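You operate a simulated robot arm through the tools that you are given. There is no shell and no other tool.

Carry out the task below with a simulated robot arm. There is one attempt and no reset: what you move stays moved.

JOB
Lock the build nest and finish the stack as the build card says.
Fine: lock first; then the card's cam with its arrow at 180, the card's block over it, the card's spring on top; the lever stays at LOCK.

Only the result counts: the job must be done as asked and must still hold three seconds after the hand-in. Knocking over, shifting, dropping, spilling or breaking anything else fails it.

ROBOT AND FRAMES
A 6-joint arm with a two-finger parallel gripper, fixed in place. Base frame: the origin is at the foot of the arm, x ahead of it, y to its left, z up. Units: m, rad, N and s.
Its first joint turns from -2.897 to 2.897 rad. Payload 3.91 kg.
The TCP is the grasp point between the finger pads, 0.03 m short of the fingertips. In the tool frame z runs along the fingers and y along their closing line. The gripper opens to 0.11 m. The fingers are 0.02 m wide and 0.01 m thick; the gripper's body (0.048 by 0.112 m) begins 0.055 m behind the TCP.
Orientation is told as [roll, pitch, yaw] about the base's x, y, z axes, in that order, counted from this pose: with the fingers straight down and closing along the base's y, the tool's x points along the base's -x, its y along +y and its z along -z.

CONTROLS
- The arm moves only by the tool nudge_tool. Its argument "increments" is a list of rows, each a list of 3 entries, a list of its own where there are three numbers: the opening, from 0 (shut) to 1 (fully open), then the shift along the tool's x, y, z in units of 300 mm (1.0 is 300 mm), then the turn, a rotation vector about the tool's x, y, z in units of 45 degrees (1.0 is 45 degrees). In form: [[claw, [tx, ty, tz], [rx, ry, rz]], ...]. A call has 1 to 20 rows; each row is the pose to reach, as a shift and turn from the pose commanded when the call began, along the tool's axes at that moment. A call with a number of a shift or a turn outside -1 to 1 is refused whole. Each row takes 0.2 s and may step no farther than 0.05 m and 0.15 rad from the row before; otherwise, or with a gripper value out of range, the whole call is refused. Where a pose cannot be reached the arm comes as near as it can. A force on the tool above 40 N (or 10 N above the force at the start of the call, whichever is more), or a blocked arm, ends the call early, and 0.2 s more pass. Each finger travels about 0.153 m/s and halts on what it meets, pressing with about 29 N; the grip force reading is that of the motor and also rises with nothing between the fingers. The clock runs only during rows and for 0.2 s after the last one: add rows that repeat a pose to give the fingers time. The reply holds the time, the measured pose of the TCP, the force on the tool along the base axes, the opening and the grip force, in the units named above and with some noise, with the torque about the TCP (base axes, N m) and any sound that the robot's microphone picked up.
- Cameras (640 x 400 px; columns grow to the right, rows downward): "scene" is fixed at [0.3998, -0.65, 1.5042]; the picture's right is [0.90, 0.43, 0.00], its down [0.40, -0.84, -0.38] and it looks along [-0.16, 0.34, -0.93] (base axes); focal length 297 px, centre (320, 200). "wrist" rides on the gripper at [0.072, 0.017, -0.103] in the tool frame; the picture's right is [-0.23, 0.97, 0.00], its down [-0.76, -0.18, -0.62] and it looks along [-0.61, -0.14, 0.78] (tool axes); focal length 222 px, centre (320, 200). There is no depth. A picture from a camera that has moved, and an enlarged one, comes with that camera's place and axes in the base frame and with its lens.
- grab_frame(camera): a new picture of that camera. No time passes.
- close_up(camera, box): a new picture of the part [left, top, right, bottom] of that camera's present view, enlarged. No time passes.
- hand_in(): hands the job in; it is judged then, once.

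Nothing tells you positions but the pictures and the camera data. Unless the task says otherwise, let go and move clear before handing in.

The tools are called after "Emit:" as name(argument=value, ...) on one line, values as JSON. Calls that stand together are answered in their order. nudge_tool: Moves the arm, as the interface text tells. Its arguments: {"type":"object","properties":{"increments":{"type":"array","items":{"type":"array"}}},"required":["increments"]} The other tools are called the same way: grab_frame (camera) takes a picture; close_up (camera, box) takes an enlarged picture of a part of a camera's view; hand_in () hands the job in.

At the start:

```text
time: 0.0
ee_pos: [0.0772, -0.4464, 1.084]
tcp_rot: [-0.001, 0.002, -0.001]
contact_force: [-0.1, 0.4, 0.9]
wrist_torque: [-0.05, 0.01, 0.01]
opening: 0.11
grip_force: 0.1
```

scene: 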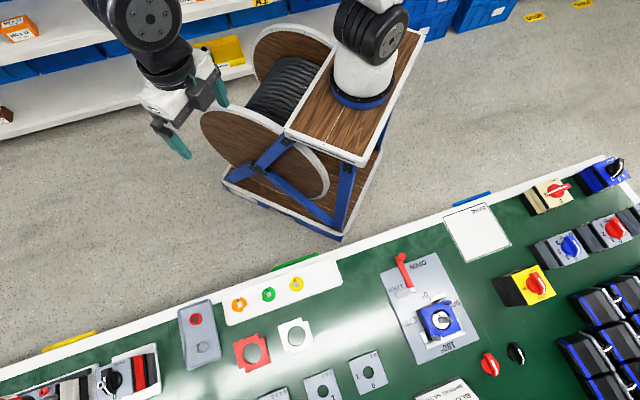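
wrist: 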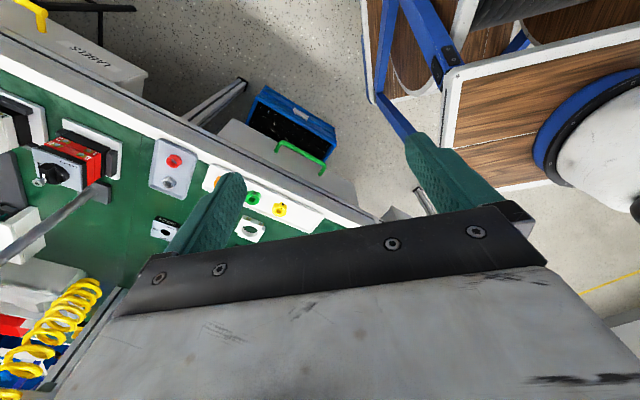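

I see a green bench with a build nest (grey plate with red lever and blue block), a row of small coloured rings, plates and a card. I'll look closer at the pictures before moving anything.

Emit:
close_up(camera="scene", box=[360, 230, 520, 330])

Emit:
close_up(camera="scene", box=[360, 300, 520, 400])

Emit:
close_up(camera="scene", box=[200, 250, 360, 350])

Emit:
close_up(camera="scene", box=[240, 300, 400, 400])

Emit:
close_up(camera="scene", box=[430, 180, 640, 311])

Emit:
close_up(camera="scene", box=[430, 269, 640, 400])

Emit:
close_up(camera="scene", box=[30, 269, 240, 400])

```text
4.00 times, centred on (440, 280) of scene
camera zoom: at [0.3998, -0.65, 1.5042], right [0.9, 0.43, 0.0], down [0.4, -0.84, -0.38], along [-0.16, 0.34, -0.93], focal length 1190 px, centre (-160, -120)
```

zoom: 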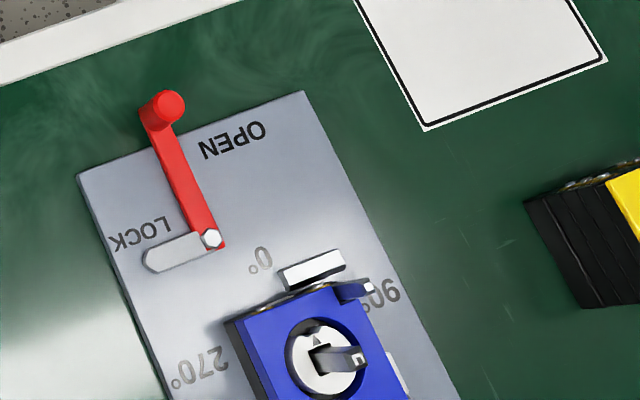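

```text
4.00 times, centred on (440, 350) of scene
camera zoom: at [0.3998, -0.65, 1.5042], right [0.9, 0.43, 0.0], down [0.4, -0.84, -0.38], along [-0.16, 0.34, -0.93], focal length 1190 px, centre (-160, -400)
```

zoom: 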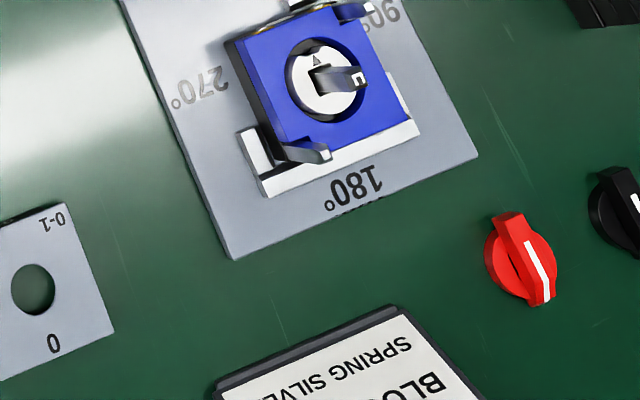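

```text
4.00 times, centred on (280, 300) of scene
camera zoom: at [0.3998, -0.65, 1.5042], right [0.9, 0.43, 0.0], down [0.4, -0.84, -0.38], along [-0.16, 0.34, -0.93], focal length 1190 px, centre (480, -200)
```

zoom: 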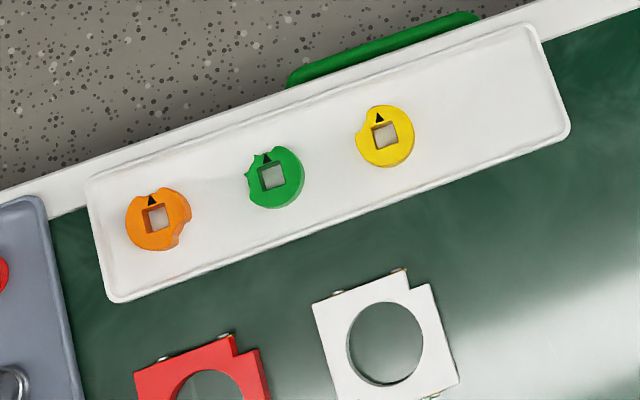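

```text
4.00 times, centred on (320, 350) of scene
camera zoom: at [0.3998, -0.65, 1.5042], right [0.9, 0.43, 0.0], down [0.4, -0.84, -0.38], along [-0.16, 0.34, -0.93], focal length 1190 px, centre (320, -400)
```

zoom: 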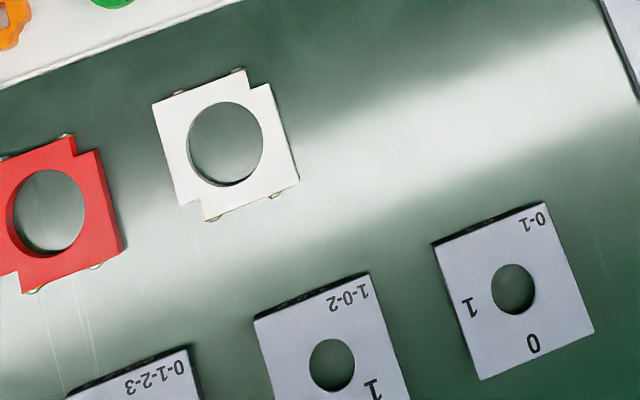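

```text
3.05 times, centred on (535, 246) of scene
camera zoom: at [0.3998, -0.65, 1.5042], right [0.9, 0.43, 0.0], down [0.4, -0.84, -0.38], along [-0.16, 0.34, -0.93], focal length 906 px, centre (-335, 61)
```

zoom: 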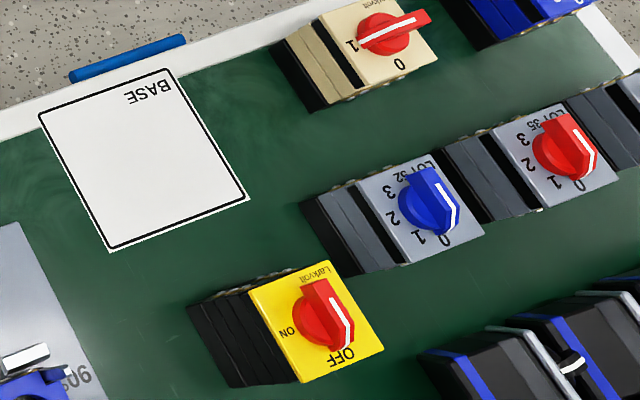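

```text
3.05 times, centred on (535, 334) of scene
camera zoom: at [0.3998, -0.65, 1.5042], right [0.9, 0.43, 0.0], down [0.4, -0.84, -0.38], along [-0.16, 0.34, -0.93], focal length 906 px, centre (-335, -210)
```

zoom: 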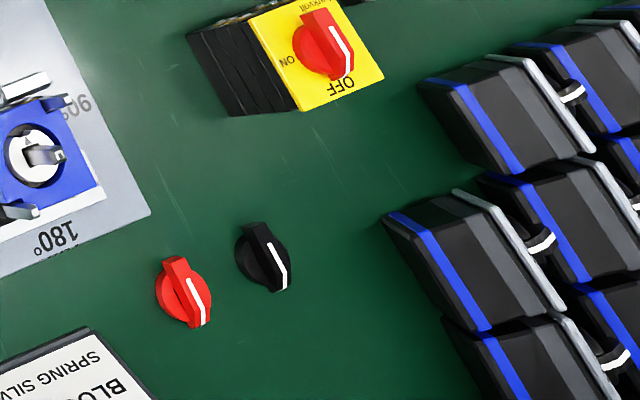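

```text
3.05 times, centred on (135, 334) of scene
camera zoom: at [0.3998, -0.65, 1.5042], right [0.9, 0.43, 0.0], down [0.4, -0.84, -0.38], along [-0.16, 0.34, -0.93], focal length 906 px, centre (884, -210)
```

zoom: 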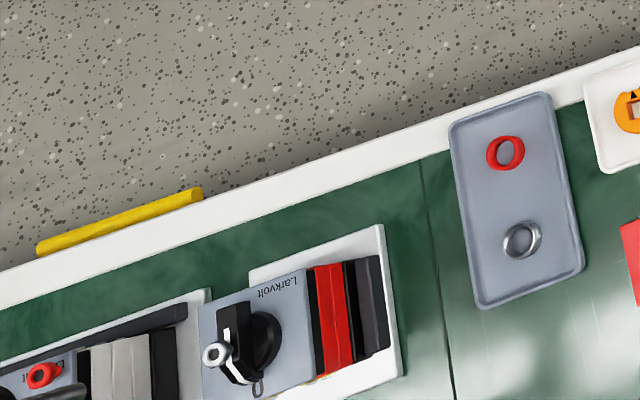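

The scene shows a partly built stack in the nest, a lever presently at OPEN, three cams, two blocks and two springs (red and silver); the bench works out to about z = 0.8. The build card is cut off at the bottom of the scene picture, so I'll fly the wrist camera high over it to read it.

Emit:
nudge_tool(increments=[[1, [-0.125, -0.04, 0], [0, 0, 0]], [1, [-0.25, -0.08, 0], [0, 0, 0]], [1, [-0.375, -0.12, 0], [0, 0, 0]], [1, [-0.5, -0.16, 0], [0, 0, 0]], [1, [-0.625, -0.2, 0], [0, 0, 0]], [1, [-0.75, -0.24, 0], [0, 0, 0]], [1, [-0.875, -0.28, 0], [0, 0, 0]], [1, [-1, -0.32, 0], [0, 0, 0]], [1, [-1, -0.32, 0], [0, 0, 0]]])

```text
time: 2.0
ee_pos: [0.3791, -0.544, 1.0822]
tcp_rot: [0.001, 0.001, 0.001]
contact_force: [-0.1, 0.6, 0.7]
wrist_torque: [0.0, -0.01, 0.01]
opening: 0.11
grip_force: 0.0
```

Emit:
grab_frame(camera="wrist")

Emit:
grab_frame(camera="scene")

```text
taken
camera wrist: at [0.3064, -0.5275, 1.1836], right [0.23, 0.97, 0.0], down [0.76, -0.18, 0.62], along [0.61, -0.14, -0.78], focal length 222 px, centre (320, 200)
```

wrist: 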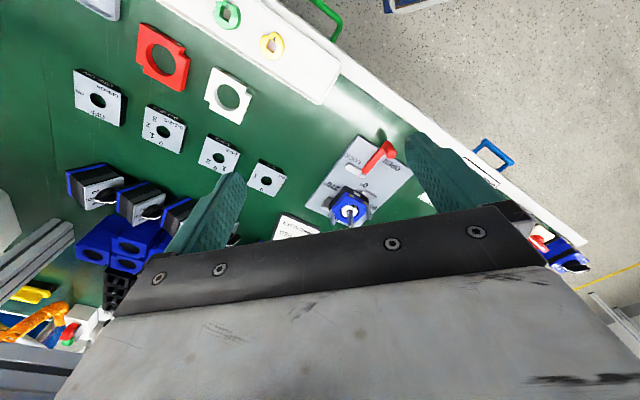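

```text
taken
```

scene: 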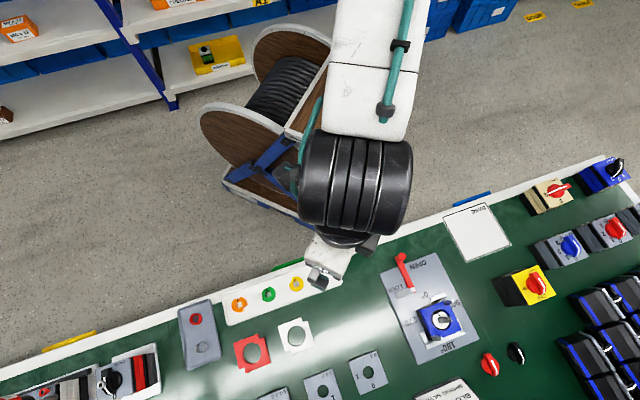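

The nest, plates and card are now coming into the wrist view; the card is still half hidden behind the gripper. I'll continue over it.

Emit:
nudge_tool(increments=[[1, [-0.125, -0.05, 0], [0, 0, 0]], [1, [-0.25, -0.1, 0], [0, 0, 0]], [1, [-0.375, -0.15, 0], [0, 0, 0]], [1, [-0.5, -0.2, 0], [0, 0, 0]], [1, [-0.625, -0.25, 0], [0, 0, 0]], [1, [-0.75, -0.3, 0], [0, 0, 0]], [1, [-0.85, -0.35, 0], [0, 0, 0]], [1, [-0.85, -0.35, 0], [0, 0, 0]]])

Emit:
grab_frame(camera="wrist")

Emit:
close_up(camera="wrist", box=[160, 80, 320, 180])

```text
time: 3.8
ee_pos: [0.6306, -0.6504, 1.0807]
tcp_rot: [0.001, 0.001, -0.001]
contact_force: [0.3, 0.0, -0.7]
wrist_torque: [-0.02, 0.02, -0.01]
opening: 0.1098
grip_force: 0.0
```

```text
taken
camera wrist: at [0.5586, -0.6341, 1.1829], right [0.23, 0.97, 0.0], down [0.76, -0.18, 0.62], along [0.61, -0.14, -0.78], focal length 222 px, centre (320, 200)
```

wrist: 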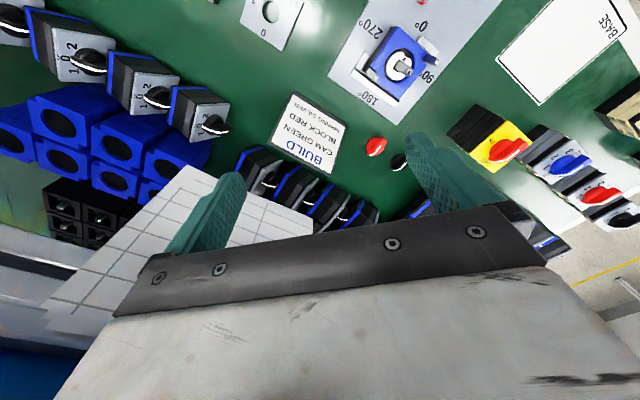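

```text
4.00 times, centred on (240, 130) of wrist
camera zoom: at [0.5586, -0.6341, 1.1829], right [0.23, 0.97, 0.0], down [0.76, -0.18, 0.62], along [0.61, -0.14, -0.78], focal length 888 px, centre (640, 480)
```

zoom: 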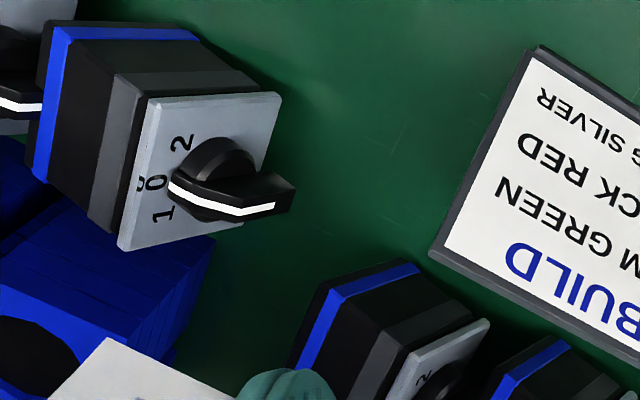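

Emit:
close_up(camera="wrist", box=[240, 80, 400, 180])

Emit:
close_up(camera="wrist", box=[330, 0, 490, 100])

```text
4.00 times, centred on (320, 130) of wrist
camera zoom: at [0.5586, -0.6341, 1.1829], right [0.23, 0.97, 0.0], down [0.76, -0.18, 0.62], along [0.61, -0.14, -0.78], focal length 888 px, centre (320, 480)
```

zoom: 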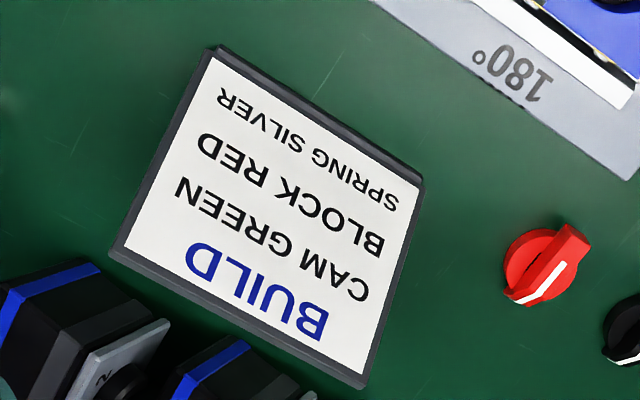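

```text
4.00 times, centred on (410, 50) of wrist
camera zoom: at [0.5586, -0.6341, 1.1829], right [0.23, 0.97, 0.0], down [0.76, -0.18, 0.62], along [0.61, -0.14, -0.78], focal length 888 px, centre (-40, 800)
```

zoom: 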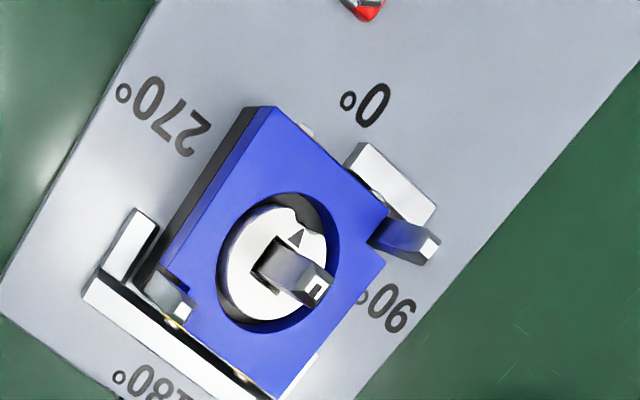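

The card reads CAM GREEN, BLOCK RED, SPRING SILVER. By triangulation the nest shaft is near (0.63, -0.54) with its tip at about z 0.87 and the nest plate at about z 0.82. I'll move above the nest for a closer view of lever, posts and shaft.

Emit:
nudge_tool(increments=[[1, [-0.007, 0.09, 0.08], [0, 0, 0]], [1, [-0.015, 0.18, 0.16], [0, 0, 0]], [1, [-0.025, 0.27, 0.25], [0, 0, 0]], [1, [-0.037, 0.36, 0.333], [0, 0, 0]], [1, [-0.037, 0.36, 0.333], [0, 0, 0]]])

Emit:
grab_frame(camera="wrist")

Emit:
close_up(camera="wrist", box=[200, 0, 440, 150])

```text
time: 5.0
ee_pos: [0.6442, -0.5391, 0.9827]
tcp_rot: [0.001, 0.002, -0.001]
contact_force: [-0.2, 0.0, -0.2]
wrist_torque: [-0.01, -0.03, -0.02]
opening: 0.1103
grip_force: 0.0
```

```text
taken
camera wrist: at [0.5721, -0.5221, 1.0847], right [0.23, 0.97, 0.0], down [0.76, -0.18, 0.62], along [0.61, -0.14, -0.78], focal length 222 px, centre (320, 200)
```

wrist: 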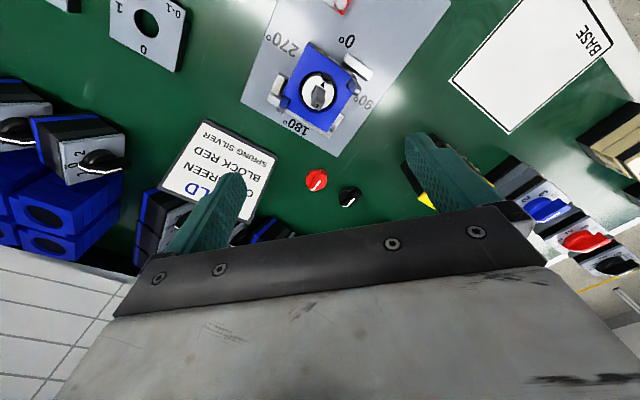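

```text
2.67 times, centred on (320, 75) of wrist
camera zoom: at [0.5721, -0.5221, 1.0847], right [0.23, 0.97, 0.0], down [0.76, -0.18, 0.62], along [0.61, -0.14, -0.78], focal length 592 px, centre (320, 533)
```

zoom: 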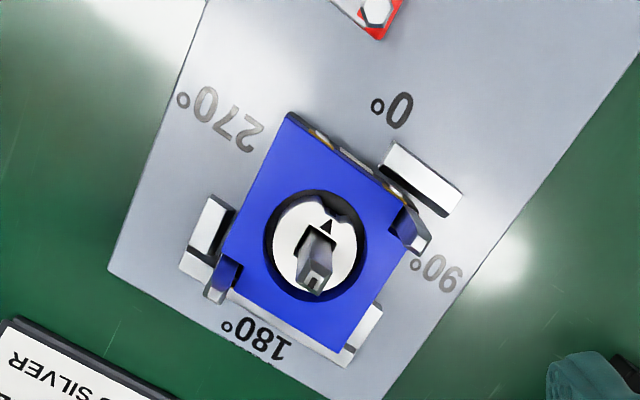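

The stack is square to the nest plate, which sits at 45° in the base frame: "0°" points along (-x, +y) and "180°" along (+x, -y). Next I'll view the lever from above to learn its shape and swing.

Emit:
nudge_tool(increments=[[1, [0.1, 0.07, 0], [0, 0, 0]], [1, [0.2, 0.14, 0], [0, 0, 0]], [1, [0.313, 0.213, 0], [0, 0, 0]], [1, [0.313, 0.213, 0], [0, 0, 0]]])

Emit:
grab_frame(camera="wrist")

Emit:
close_up(camera="wrist", box=[200, 0, 440, 150])

Emit:
close_up(camera="wrist", box=[240, 20, 400, 120])

```text
time: 6.0
ee_pos: [0.5509, -0.4775, 0.9843]
tcp_rot: [0.0, 0.003, 0.0]
contact_force: [-0.4, -0.1, 0.1]
wrist_torque: [0.0, 0.0, -0.02]
opening: 0.1097
grip_force: 0.2
```

```text
taken
camera wrist: at [0.4768, -0.4609, 1.0842], right [0.23, 0.97, 0.0], down [0.76, -0.18, 0.62], along [0.61, -0.14, -0.78], focal length 222 px, centre (320, 200)
```

wrist: 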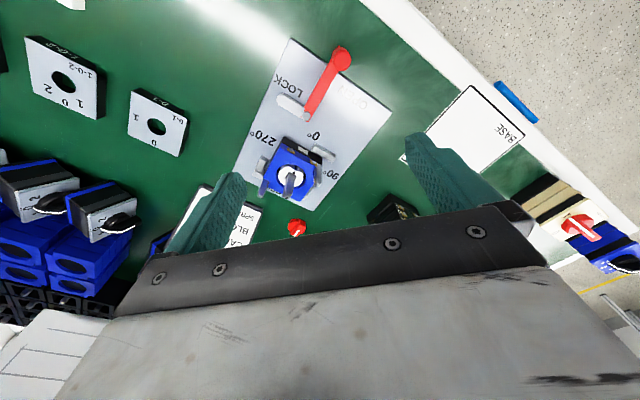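

```text
2.67 times, centred on (320, 75) of wrist
camera zoom: at [0.4768, -0.4609, 1.0842], right [0.23, 0.97, 0.0], down [0.76, -0.18, 0.62], along [0.61, -0.14, -0.78], focal length 592 px, centre (320, 533)
```

zoom: 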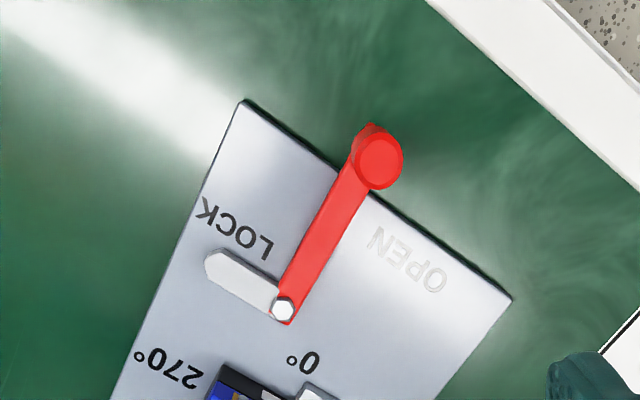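

```text
4.00 times, centred on (320, 70) of wrist
camera zoom: at [0.4768, -0.4609, 1.0842], right [0.23, 0.97, 0.0], down [0.76, -0.18, 0.62], along [0.61, -0.14, -0.78], focal length 888 px, centre (320, 720)
```

zoom: 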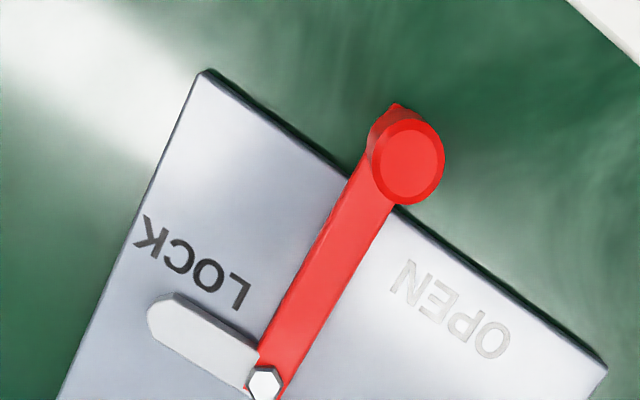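

The lever arm points along "0°" with an upright red knob at its tip, pivots at the hex bolt near (0.564, -0.499), and must swing 90° counterclockwise (seen from above) so that it points to the LOCK side. Zooming in to measure knob height and shaft position.

Emit:
close_up(camera="wrist", box=[290, 30, 370, 80])

Emit:
close_up(camera="wrist", box=[230, 90, 390, 220])

Emit:
close_up(camera="scene", box=[380, 240, 440, 300])

```text
8.00 times, centred on (330, 55) of wrist
camera zoom: at [0.4768, -0.4609, 1.0842], right [0.23, 0.97, 0.0], down [0.76, -0.18, 0.62], along [0.61, -0.14, -0.78], focal length 1777 px, centre (240, 1360)
```

zoom: 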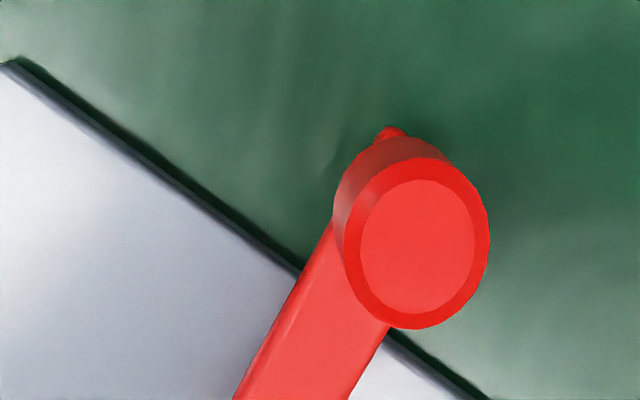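

```text
3.08 times, centred on (310, 155) of wrist
camera zoom: at [0.4768, -0.4609, 1.0842], right [0.23, 0.97, 0.0], down [0.76, -0.18, 0.62], along [0.61, -0.14, -0.78], focal length 684 px, centre (351, 338)
```

zoom: 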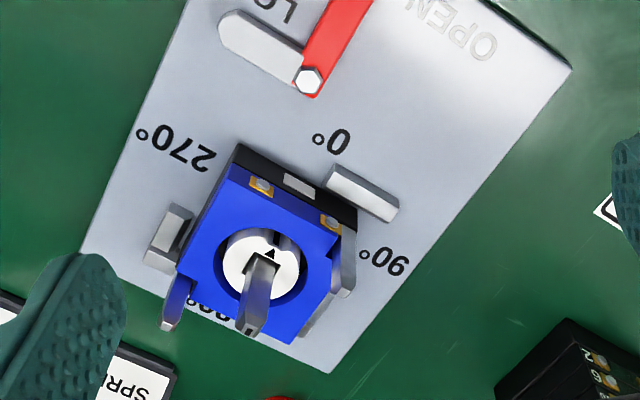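

```text
6.67 times, centred on (410, 270) of scene
camera zoom: at [0.3998, -0.65, 1.5042], right [0.9, 0.43, 0.0], down [0.4, -0.84, -0.38], along [-0.16, 0.34, -0.93], focal length 1983 px, centre (-280, -267)
```

zoom: 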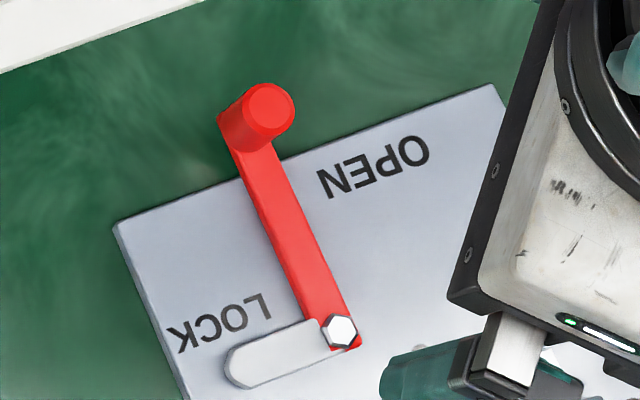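

The knob's top is near (0.5115, -0.446, 0.826) with about 18 mm diameter, and the plate is at z ≈ 0.791. I'll half-close the fingers so that they straddle the knob, and move above it to check alignment before lowering.

Emit:
nudge_tool(increments=[[0.3, [0.04, 0.035, 0.07], [0, 0, 0]], [0.3, [0.08, 0.07, 0.15], [0, 0, 0]], [0.3, [0.128, 0.102, 0.25], [0, 0, 0]], [0.3, [0.128, 0.102, 0.28], [0, 0, 0]], [0.3, [0.128, 0.102, 0.28], [0, 0, 0]]])

Emit:
grab_frame(camera="wrist")

Emit:
close_up(camera="wrist", box=[240, 110, 400, 210])

Emit:
close_up(camera="scene", box=[340, 200, 460, 275])

```text
time: 7.2
ee_pos: [0.5095, -0.4466, 0.9001]
tcp_rot: [0.0, 0.002, 0.0]
contact_force: [-0.7, -0.4, -0.1]
wrist_torque: [0.01, 0.0, 0.0]
opening: 0.033
grip_force: 0.0
```

```text
taken
camera wrist: at [0.4377, -0.4299, 1.0014], right [0.23, 0.97, 0.0], down [0.76, -0.18, 0.62], along [0.61, -0.14, -0.78], focal length 222 px, centre (320, 200)
```

wrist: 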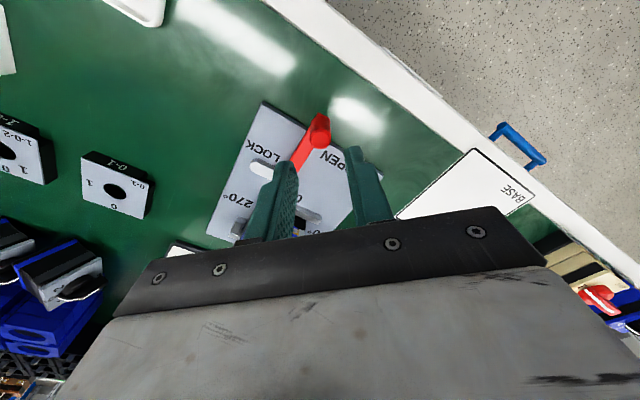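

```text
4.00 times, centred on (320, 160) of wrist
camera zoom: at [0.4377, -0.4299, 1.0014], right [0.23, 0.97, 0.0], down [0.76, -0.18, 0.62], along [0.61, -0.14, -0.78], focal length 888 px, centre (320, 360)
```

zoom: 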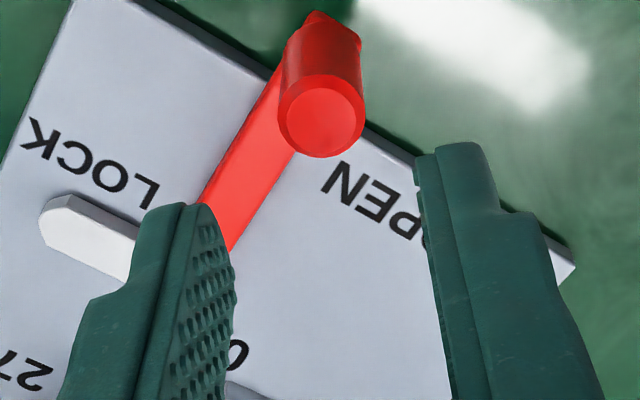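

```text
5.33 times, centred on (400, 238) of scene
camera zoom: at [0.3998, -0.65, 1.5042], right [0.9, 0.43, 0.0], down [0.4, -0.84, -0.38], along [-0.16, 0.34, -0.93], focal length 1586 px, centre (-107, 0)
```

zoom: 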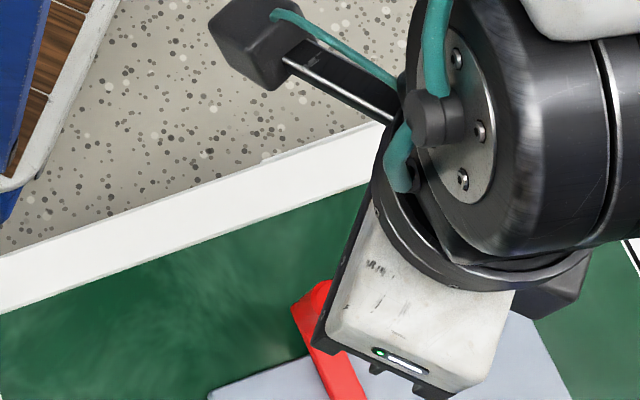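

The knob is centred between the fingers in x and y to within a couple of mm. I'll lower straight down so the fingers straddle it, without touching.

Emit:
nudge_tool(increments=[[0.3, [-0.005, 0, 0.07], [0, 0, 0]], [0.3, [-0.005, 0, 0.14], [0, 0, 0]], [0.3, [-0.005, 0, 0.2], [0, 0, 0]], [0.3, [-0.005, 0, 0.2], [0, 0, 0]]])

Emit:
close_up(camera="wrist", box=[240, 110, 400, 210])

```text
time: 8.2
ee_pos: [0.5133, -0.446, 0.8393]
tcp_rot: [0.0, 0.003, 0.0]
contact_force: [0.6, 0.3, 0.5]
wrist_torque: [0.0, 0.01, 0.02]
opening: 0.0329
grip_force: 0.1
```

```text
4.00 times, centred on (320, 160) of wrist
camera zoom: at [0.4395, -0.4297, 0.941], right [0.23, 0.97, 0.0], down [0.76, -0.18, 0.62], along [0.61, -0.14, -0.78], focal length 888 px, centre (320, 360)
```

zoom: 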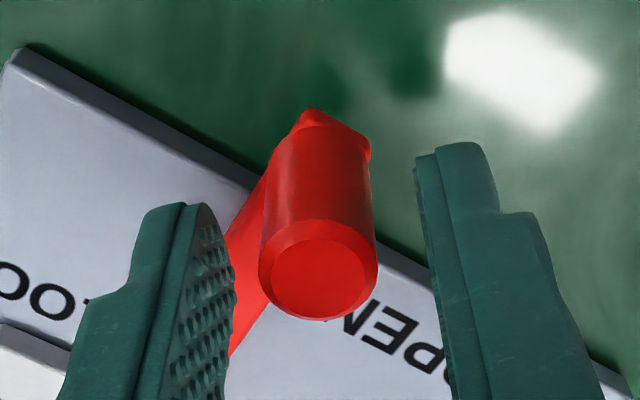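

The fingers now straddle the knob with even clearance. I'll sweep it along its arc about the pivot, from the 0° direction round to the LOCK (270°) direction, pushing with the +y finger.

Emit:
nudge_tool(increments=[[0.3, [0, -0.025, 0], [0, 0, 0]], [0.3, [0.0278, -0.058, 0], [0, 0, 0]], [0.3, [0.0493, -0.0955, 0], [0, 0, 0]], [0.3, [0.0641, -0.136, 0], [0, 0, 0]], [0.3, [0.0716, -0.1785, 0], [0, 0, 0]], [0.3, [0.0716, -0.2217, 0], [0, 0, 0]], [0.3, [0.0641, -0.2642, 0], [0, 0, 0]], [0.3, [0.0493, -0.3048, 0], [0, 0, 0]], [0.3, [0.0278, -0.3422, 0], [0, 0, 0]], [0.3, [0, -0.3753, 0], [0, 0, 0]], [0.3, [0, -0.3753, 0], [0, 0, 0]]])

Emit:
grab_frame(camera="wrist")

Emit:
grab_frame(camera="scene")

```text
time: 10.6
ee_pos: [0.5119, -0.5589, 0.8387]
tcp_rot: [0.0, 0.002, -0.002]
contact_force: [-1.2, 1.3, -0.2]
wrist_torque: [0.02, 0.01, 0.01]
opening: 0.0332
grip_force: 0.4
```

```text
taken
camera wrist: at [0.4393, -0.5422, 0.9403], right [0.23, 0.97, 0.0], down [0.76, -0.18, 0.62], along [0.61, -0.14, -0.78], focal length 222 px, centre (320, 200)
```

wrist: 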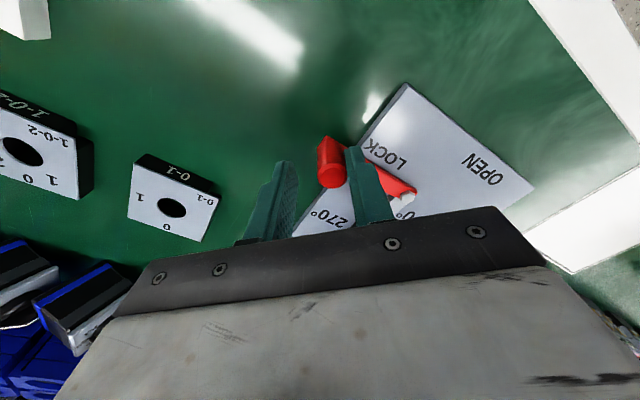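

```text
taken
```

scene: 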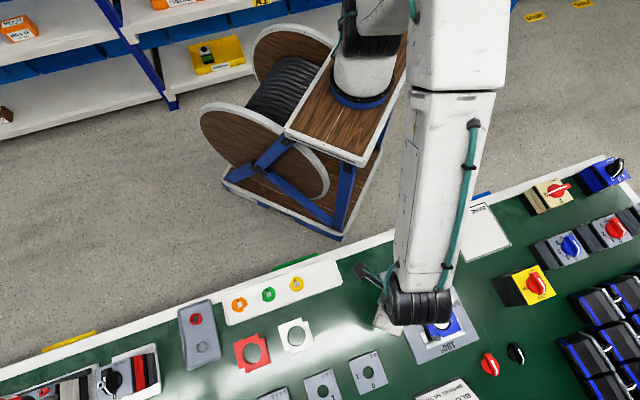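

The lever followed and now points near LOCK, with hardly any force. I'll press on a little further in small steps to find whether there is an end stop.

Emit:
nudge_tool(increments=[[0.3, [-0.0063, -0.006, 0], [0, 0, 0]], [0.3, [-0.0126, -0.012, 0], [0, 0, 0]], [0.3, [-0.0126, -0.012, 0], [0, 0, 0]]])

Emit:
close_up(camera="wrist", box=[280, 80, 440, 230])

```text
time: 11.4
ee_pos: [0.5158, -0.5617, 0.8374]
tcp_rot: [0.002, 0.002, 0.0]
contact_force: [-6.3, 10.6, 2.7]
wrist_torque: [0.12, 0.05, 0.07]
opening: 0.0383
grip_force: 5.3
```

```text
2.67 times, centred on (360, 155) of wrist
camera zoom: at [0.4429, -0.5449, 0.94], right [0.23, 0.97, 0.0], down [0.76, -0.18, 0.62], along [0.61, -0.14, -0.78], focal length 592 px, centre (213, 320)
```

zoom: 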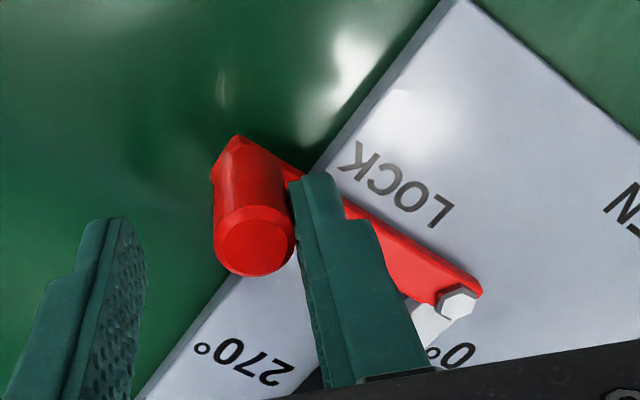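

Force rose to about 12 N and the finger was pushed back, so the lever sits against its LOCK stop. I'll ease off, lift clear and look at the lever from above.

Emit:
nudge_tool(increments=[[0.3, [0.008, 0.025, 0], [0, 0, 0]], [0.3, [0.008, 0.04, 0], [0, 0, 0]], [0.3, [0.008, 0.04, -0.1], [0, 0, 0]], [0.3, [0.008, 0.04, -0.25], [0, 0, 0]], [0.3, [0.008, 0.04, -0.4], [0, 0, 0]], [0.3, [-0.1, 0.15, -0.48], [0, 0, 0]], [0.3, [-0.13, 0.25, -0.48], [0, 0, 0]], [0.3, [-0.13, 0.25, -0.48], [0, 0, 0]]])

Emit:
grab_frame(camera="wrist")

Emit:
close_up(camera="wrist", box=[230, 0, 430, 160])

```text
refused: row 6 steps farther than a row can; nothing moved
```

```text
taken
camera wrist: at [0.4429, -0.5449, 0.94], right [0.23, 0.97, 0.0], down [0.76, -0.18, 0.62], along [0.61, -0.14, -0.78], focal length 222 px, centre (320, 200)
```

wrist: 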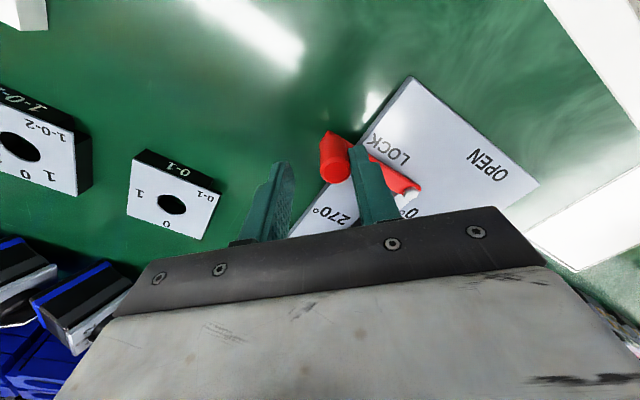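

```text
2.50 times, centred on (330, 80) of wrist
camera zoom: at [0.4429, -0.5449, 0.94], right [0.23, 0.97, 0.0], down [0.76, -0.18, 0.62], along [0.61, -0.14, -0.78], focal length 555 px, centre (295, 500)
```

zoom: 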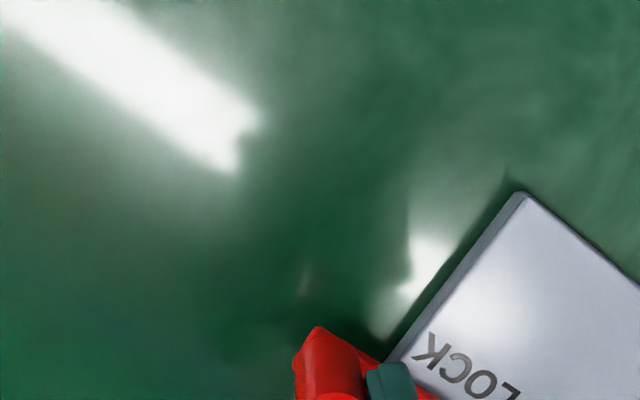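

One row's step was too long, so nothing moved; I'll redo the same release and lift with smaller steps.

Emit:
nudge_tool(increments=[[0.3, [0.008, 0.025, 0], [0, 0, 0]], [0.3, [0.008, 0.04, 0], [0, 0, 0]], [0.3, [0.008, 0.04, -0.1], [0, 0, 0]], [0.3, [0.008, 0.04, -0.25], [0, 0, 0]], [0.3, [0.008, 0.04, -0.4], [0, 0, 0]], [0.3, [-0.05, 0.12, -0.48], [0, 0, 0]], [0.3, [-0.1, 0.2, -0.48], [0, 0, 0]], [0.3, [-0.15, 0.25, -0.48], [0, 0, 0]], [0.3, [-0.15, 0.25, -0.48], [0, 0, 0]]])

Emit:
grab_frame(camera="wrist")

Emit:
close_up(camera="wrist", box=[200, 0, 440, 150])

```text
time: 13.4
ee_pos: [0.5606, -0.4861, 0.9824]
tcp_rot: [-0.001, 0.002, 0.001]
contact_force: [-0.5, -0.1, 0.0]
wrist_torque: [-0.01, 0.0, -0.02]
opening: 0.0332
grip_force: 0.1
```

```text
taken
camera wrist: at [0.4884, -0.4694, 1.084], right [0.23, 0.97, 0.0], down [0.76, -0.18, 0.62], along [0.61, -0.14, -0.78], focal length 222 px, centre (320, 200)
```

wrist: 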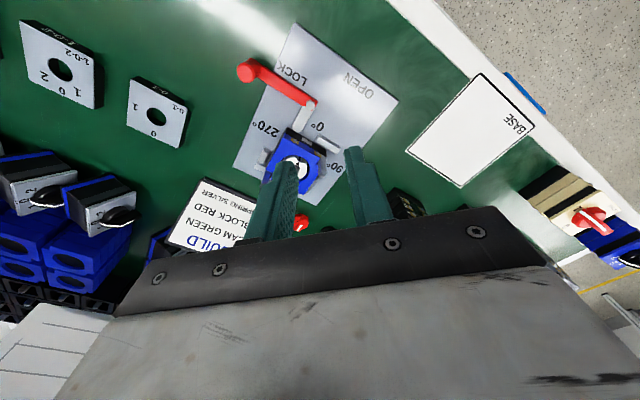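

```text
2.67 times, centred on (320, 75) of wrist
camera zoom: at [0.4884, -0.4694, 1.084], right [0.23, 0.97, 0.0], down [0.76, -0.18, 0.62], along [0.61, -0.14, -0.78], focal length 592 px, centre (320, 533)
```

zoom: 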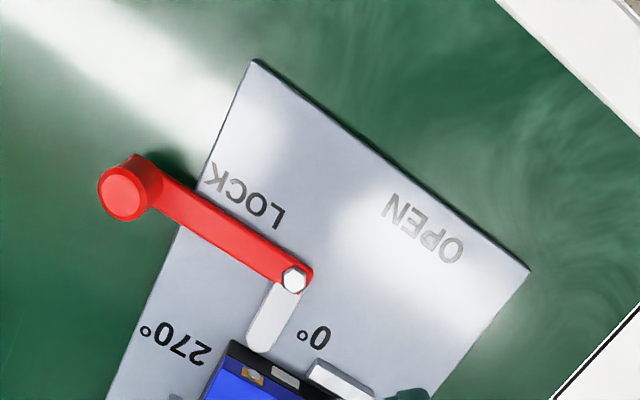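

The lever now points at LOCK with its tongue against the stack's base. Next I'll get precise views of the stack from two positions to measure shaft, posts and heights.

Emit:
nudge_tool(increments=[[1, [-0.14, -0.09, 0], [0, 0, 0]], [1, [-0.28, -0.177, 0], [0, 0, 0]], [1, [-0.28, -0.177, 0], [0, 0, 0]], [1, [-0.28, -0.177, 0], [0, 0, 0]]])

Emit:
close_up(camera="wrist", box=[240, 0, 400, 100])

Emit:
close_up(camera="wrist", box=[260, 40, 380, 140])

```text
time: 14.4
ee_pos: [0.6442, -0.5402, 0.9823]
tcp_rot: [0.0, 0.002, 0.0]
contact_force: [0.1, -0.2, 0.4]
wrist_torque: [-0.01, 0.02, -0.01]
opening: 0.1101
grip_force: 0.0
```

```text
4.00 times, centred on (320, 50) of wrist
camera zoom: at [0.5719, -0.5236, 1.0837], right [0.23, 0.97, 0.0], down [0.76, -0.18, 0.62], along [0.61, -0.14, -0.78], focal length 888 px, centre (320, 800)
```

zoom: 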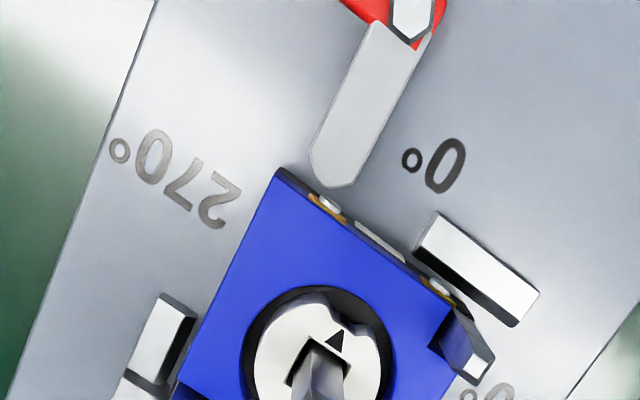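

```text
4.00 times, centred on (320, 90) of wrist
camera zoom: at [0.5719, -0.5236, 1.0837], right [0.23, 0.97, 0.0], down [0.76, -0.18, 0.62], along [0.61, -0.14, -0.78], focal length 888 px, centre (320, 640)
```

zoom: 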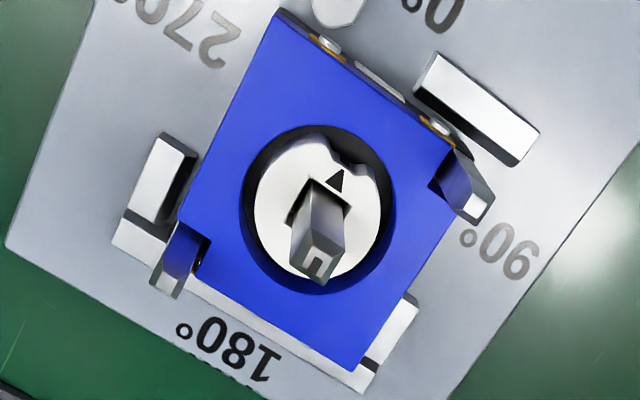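

The lever tongue rests against the base, and the stack is well visible. I'll take a second view from a shifted place for triangulation.

Emit:
nudge_tool(increments=[[1, [0.11, -0.035, 0.05], [0, 0, 0]], [1, [0.213, -0.067, 0.1], [0, 0, 0]], [1, [0.213, -0.067, 0.1], [0, 0, 0]]])

Emit:
close_up(camera="wrist", box=[260, 90, 420, 215])

Emit:
nudge_tool(increments=[[1, [-0.02, 0.14, 0], [0, 0, 0]], [1, [-0.04, 0.28, 0], [0, 0, 0]], [1, [-0.06, 0.42, 0], [0, 0, 0]], [1, [-0.06, 0.42, 0], [0, 0, 0]]])

Emit:
close_up(camera="wrist", box=[160, 80, 320, 205])

Emit:
grab_frame(camera="wrist")

```text
time: 15.2
ee_pos: [0.5814, -0.5615, 0.952]
tcp_rot: [-0.001, 0.001, 0.001]
contact_force: [-0.1, 0.8, 0.4]
wrist_torque: [0.0, 0.0, -0.05]
opening: 0.1101
grip_force: 0.1
```

```text
3.20 times, centred on (340, 152) of wrist
camera zoom: at [0.5083, -0.5452, 1.0541], right [0.23, 0.97, 0.0], down [0.76, -0.18, 0.62], along [0.61, -0.14, -0.78], focal length 711 px, centre (256, 352)
```

zoom: 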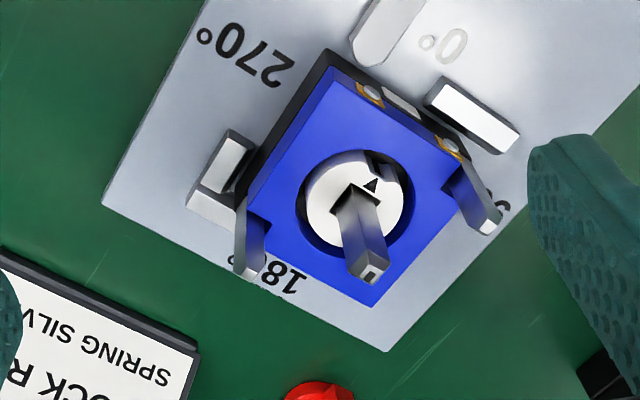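

```text
time: 16.2
ee_pos: [0.5983, -0.4333, 0.9561]
tcp_rot: [0.0, 0.002, -0.001]
contact_force: [0.2, -0.2, 0.5]
wrist_torque: [0.02, -0.03, 0.03]
opening: 0.1099
grip_force: 0.1
```

```text
3.20 times, centred on (240, 142) of wrist
camera zoom: at [0.5255, -0.4173, 1.0574], right [0.23, 0.97, 0.0], down [0.76, -0.18, 0.62], along [0.61, -0.14, -0.78], focal length 711 px, centre (576, 384)
```

zoom: 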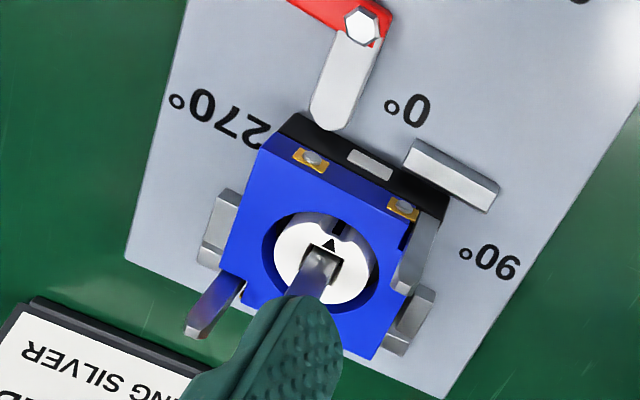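

```text
taken
camera wrist: at [0.5255, -0.4173, 1.0574], right [0.23, 0.97, 0.0], down [0.76, -0.18, 0.62], along [0.61, -0.14, -0.78], focal length 222 px, centre (320, 200)
```

wrist: 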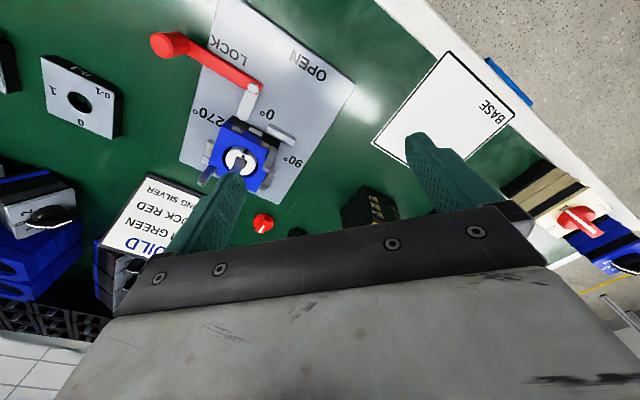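

I'll take tighter zooms of the shaft and block from well-separated poses for accurate measurement.

Emit:
close_up(camera="wrist", box=[190, 105, 290, 205])

Emit:
nudge_tool(increments=[[1, [-0.08, -0.14, -0.04], [0, 0, 0]], [1, [-0.16, -0.28, -0.08], [0, 0, 0]], [1, [-0.16, -0.36, -0.08], [0, 0, 0]], [1, [-0.16, -0.36, -0.08], [0, 0, 0]]])

Emit:
close_up(camera="wrist", box=[270, 35, 370, 135])

Emit:
close_up(camera="wrist", box=[295, 65, 345, 115])

```text
4.00 times, centred on (240, 155) of wrist
camera zoom: at [0.5255, -0.4173, 1.0574], right [0.23, 0.97, 0.0], down [0.76, -0.18, 0.62], along [0.61, -0.14, -0.78], focal length 888 px, centre (640, 380)
```

zoom: 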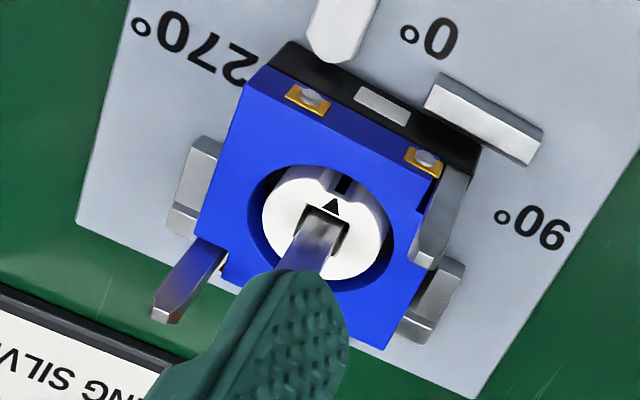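

```text
time: 17.2
ee_pos: [0.6484, -0.5439, 0.9768]
tcp_rot: [0.0, 0.002, 0.0]
contact_force: [-0.6, -0.4, 0.1]
wrist_torque: [0.0, 0.0, -0.02]
opening: 0.1102
grip_force: 0.1
```

```text
4.00 times, centred on (320, 85) of wrist
camera zoom: at [0.5757, -0.5258, 1.0776], right [0.23, 0.97, 0.0], down [0.76, -0.18, 0.62], along [0.61, -0.14, -0.78], focal length 888 px, centre (320, 660)
```

zoom: 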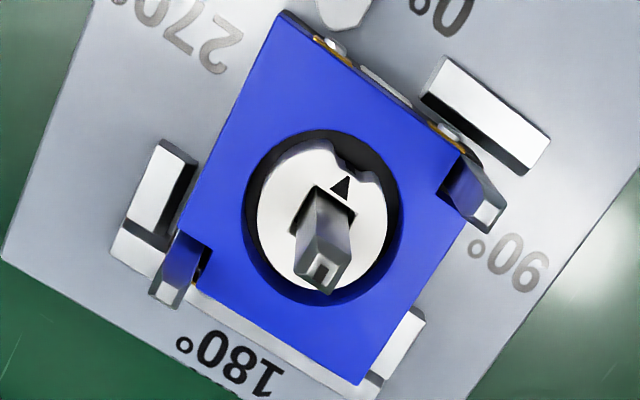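

```text
8.00 times, centred on (320, 90) of wrist
camera zoom: at [0.5757, -0.5258, 1.0776], right [0.23, 0.97, 0.0], down [0.76, -0.18, 0.62], along [0.61, -0.14, -0.78], focal length 1777 px, centre (320, 1080)
```

zoom: 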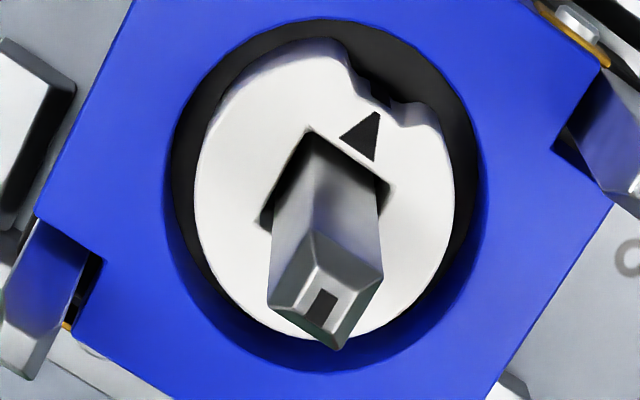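

Measured: shaft centre (0.6303, -0.5380), about 9 mm square, tip z ≈ 0.867; white cam top z ≈ 0.827, blue block about 64 mm square with its top at ≈ 0.825; the cam's hole is about 12 mm square. Next I'll fly to the cam tray to view the green cam.

Emit:
nudge_tool(increments=[[1, [0.14, -0.04, -0.05], [0, 0, 0]], [1, [0.28, -0.08, -0.05], [0, 0, 0]], [1, [0.42, -0.12, -0.05], [0, 0, 0]], [1, [0.56, -0.16, -0.05], [0, 0, 0]], [1, [0.7, -0.2, -0.05], [0, 0, 0]], [1, [0.84, -0.24, -0.05], [0, 0, 0]], [1, [0.98, -0.28, -0.05], [0, 0, 0]], [1, [0.98, -0.28, -0.05], [0, 0, 0]]])

Emit:
nudge_tool(increments=[[1, [0.12, -0.04, 0.05], [0, 0, 0]], [1, [0.24, -0.08, 0.05], [0, 0, 0]], [1, [0.24, -0.08, 0.05], [0, 0, 0]], [1, [0.24, -0.08, 0.05], [0, 0, 0]]])

Emit:
grab_frame(camera="wrist")

Emit:
close_up(camera="wrist", box=[220, 0, 420, 125])

```text
time: 19.0
ee_pos: [0.3527, -0.6252, 0.9904]
tcp_rot: [0.0, 0.003, 0.0]
contact_force: [-0.1, 0.4, 0.2]
wrist_torque: [-0.01, 0.01, 0.01]
opening: 0.11
grip_force: 0.1
```

```text
time: 20.0
ee_pos: [0.2815, -0.6493, 0.9782]
tcp_rot: [0.0, 0.002, 0.0]
contact_force: [-0.5, 0.4, 0.1]
wrist_torque: [0.03, 0.01, -0.01]
opening: 0.1102
grip_force: 0.0
```

```text
taken
camera wrist: at [0.2089, -0.6337, 1.0796], right [0.23, 0.97, 0.0], down [0.76, -0.18, 0.62], along [0.61, -0.14, -0.78], focal length 222 px, centre (320, 200)
```

wrist: 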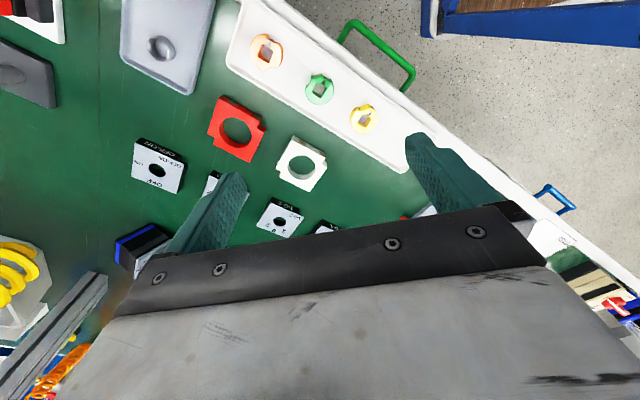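

```text
3.20 times, centred on (320, 62) of wrist
camera zoom: at [0.2089, -0.6337, 1.0796], right [0.23, 0.97, 0.0], down [0.76, -0.18, 0.62], along [0.61, -0.14, -0.78], focal length 711 px, centre (320, 640)
```

zoom: 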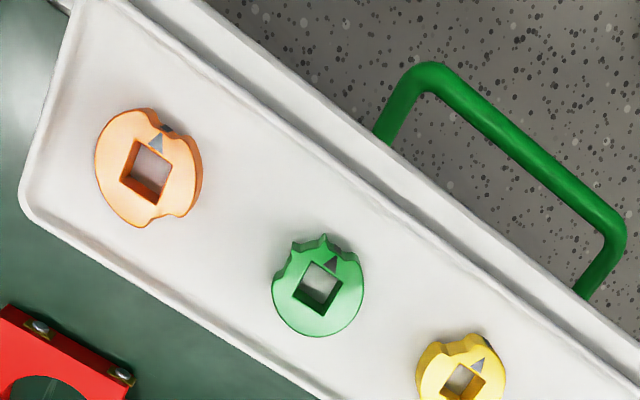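

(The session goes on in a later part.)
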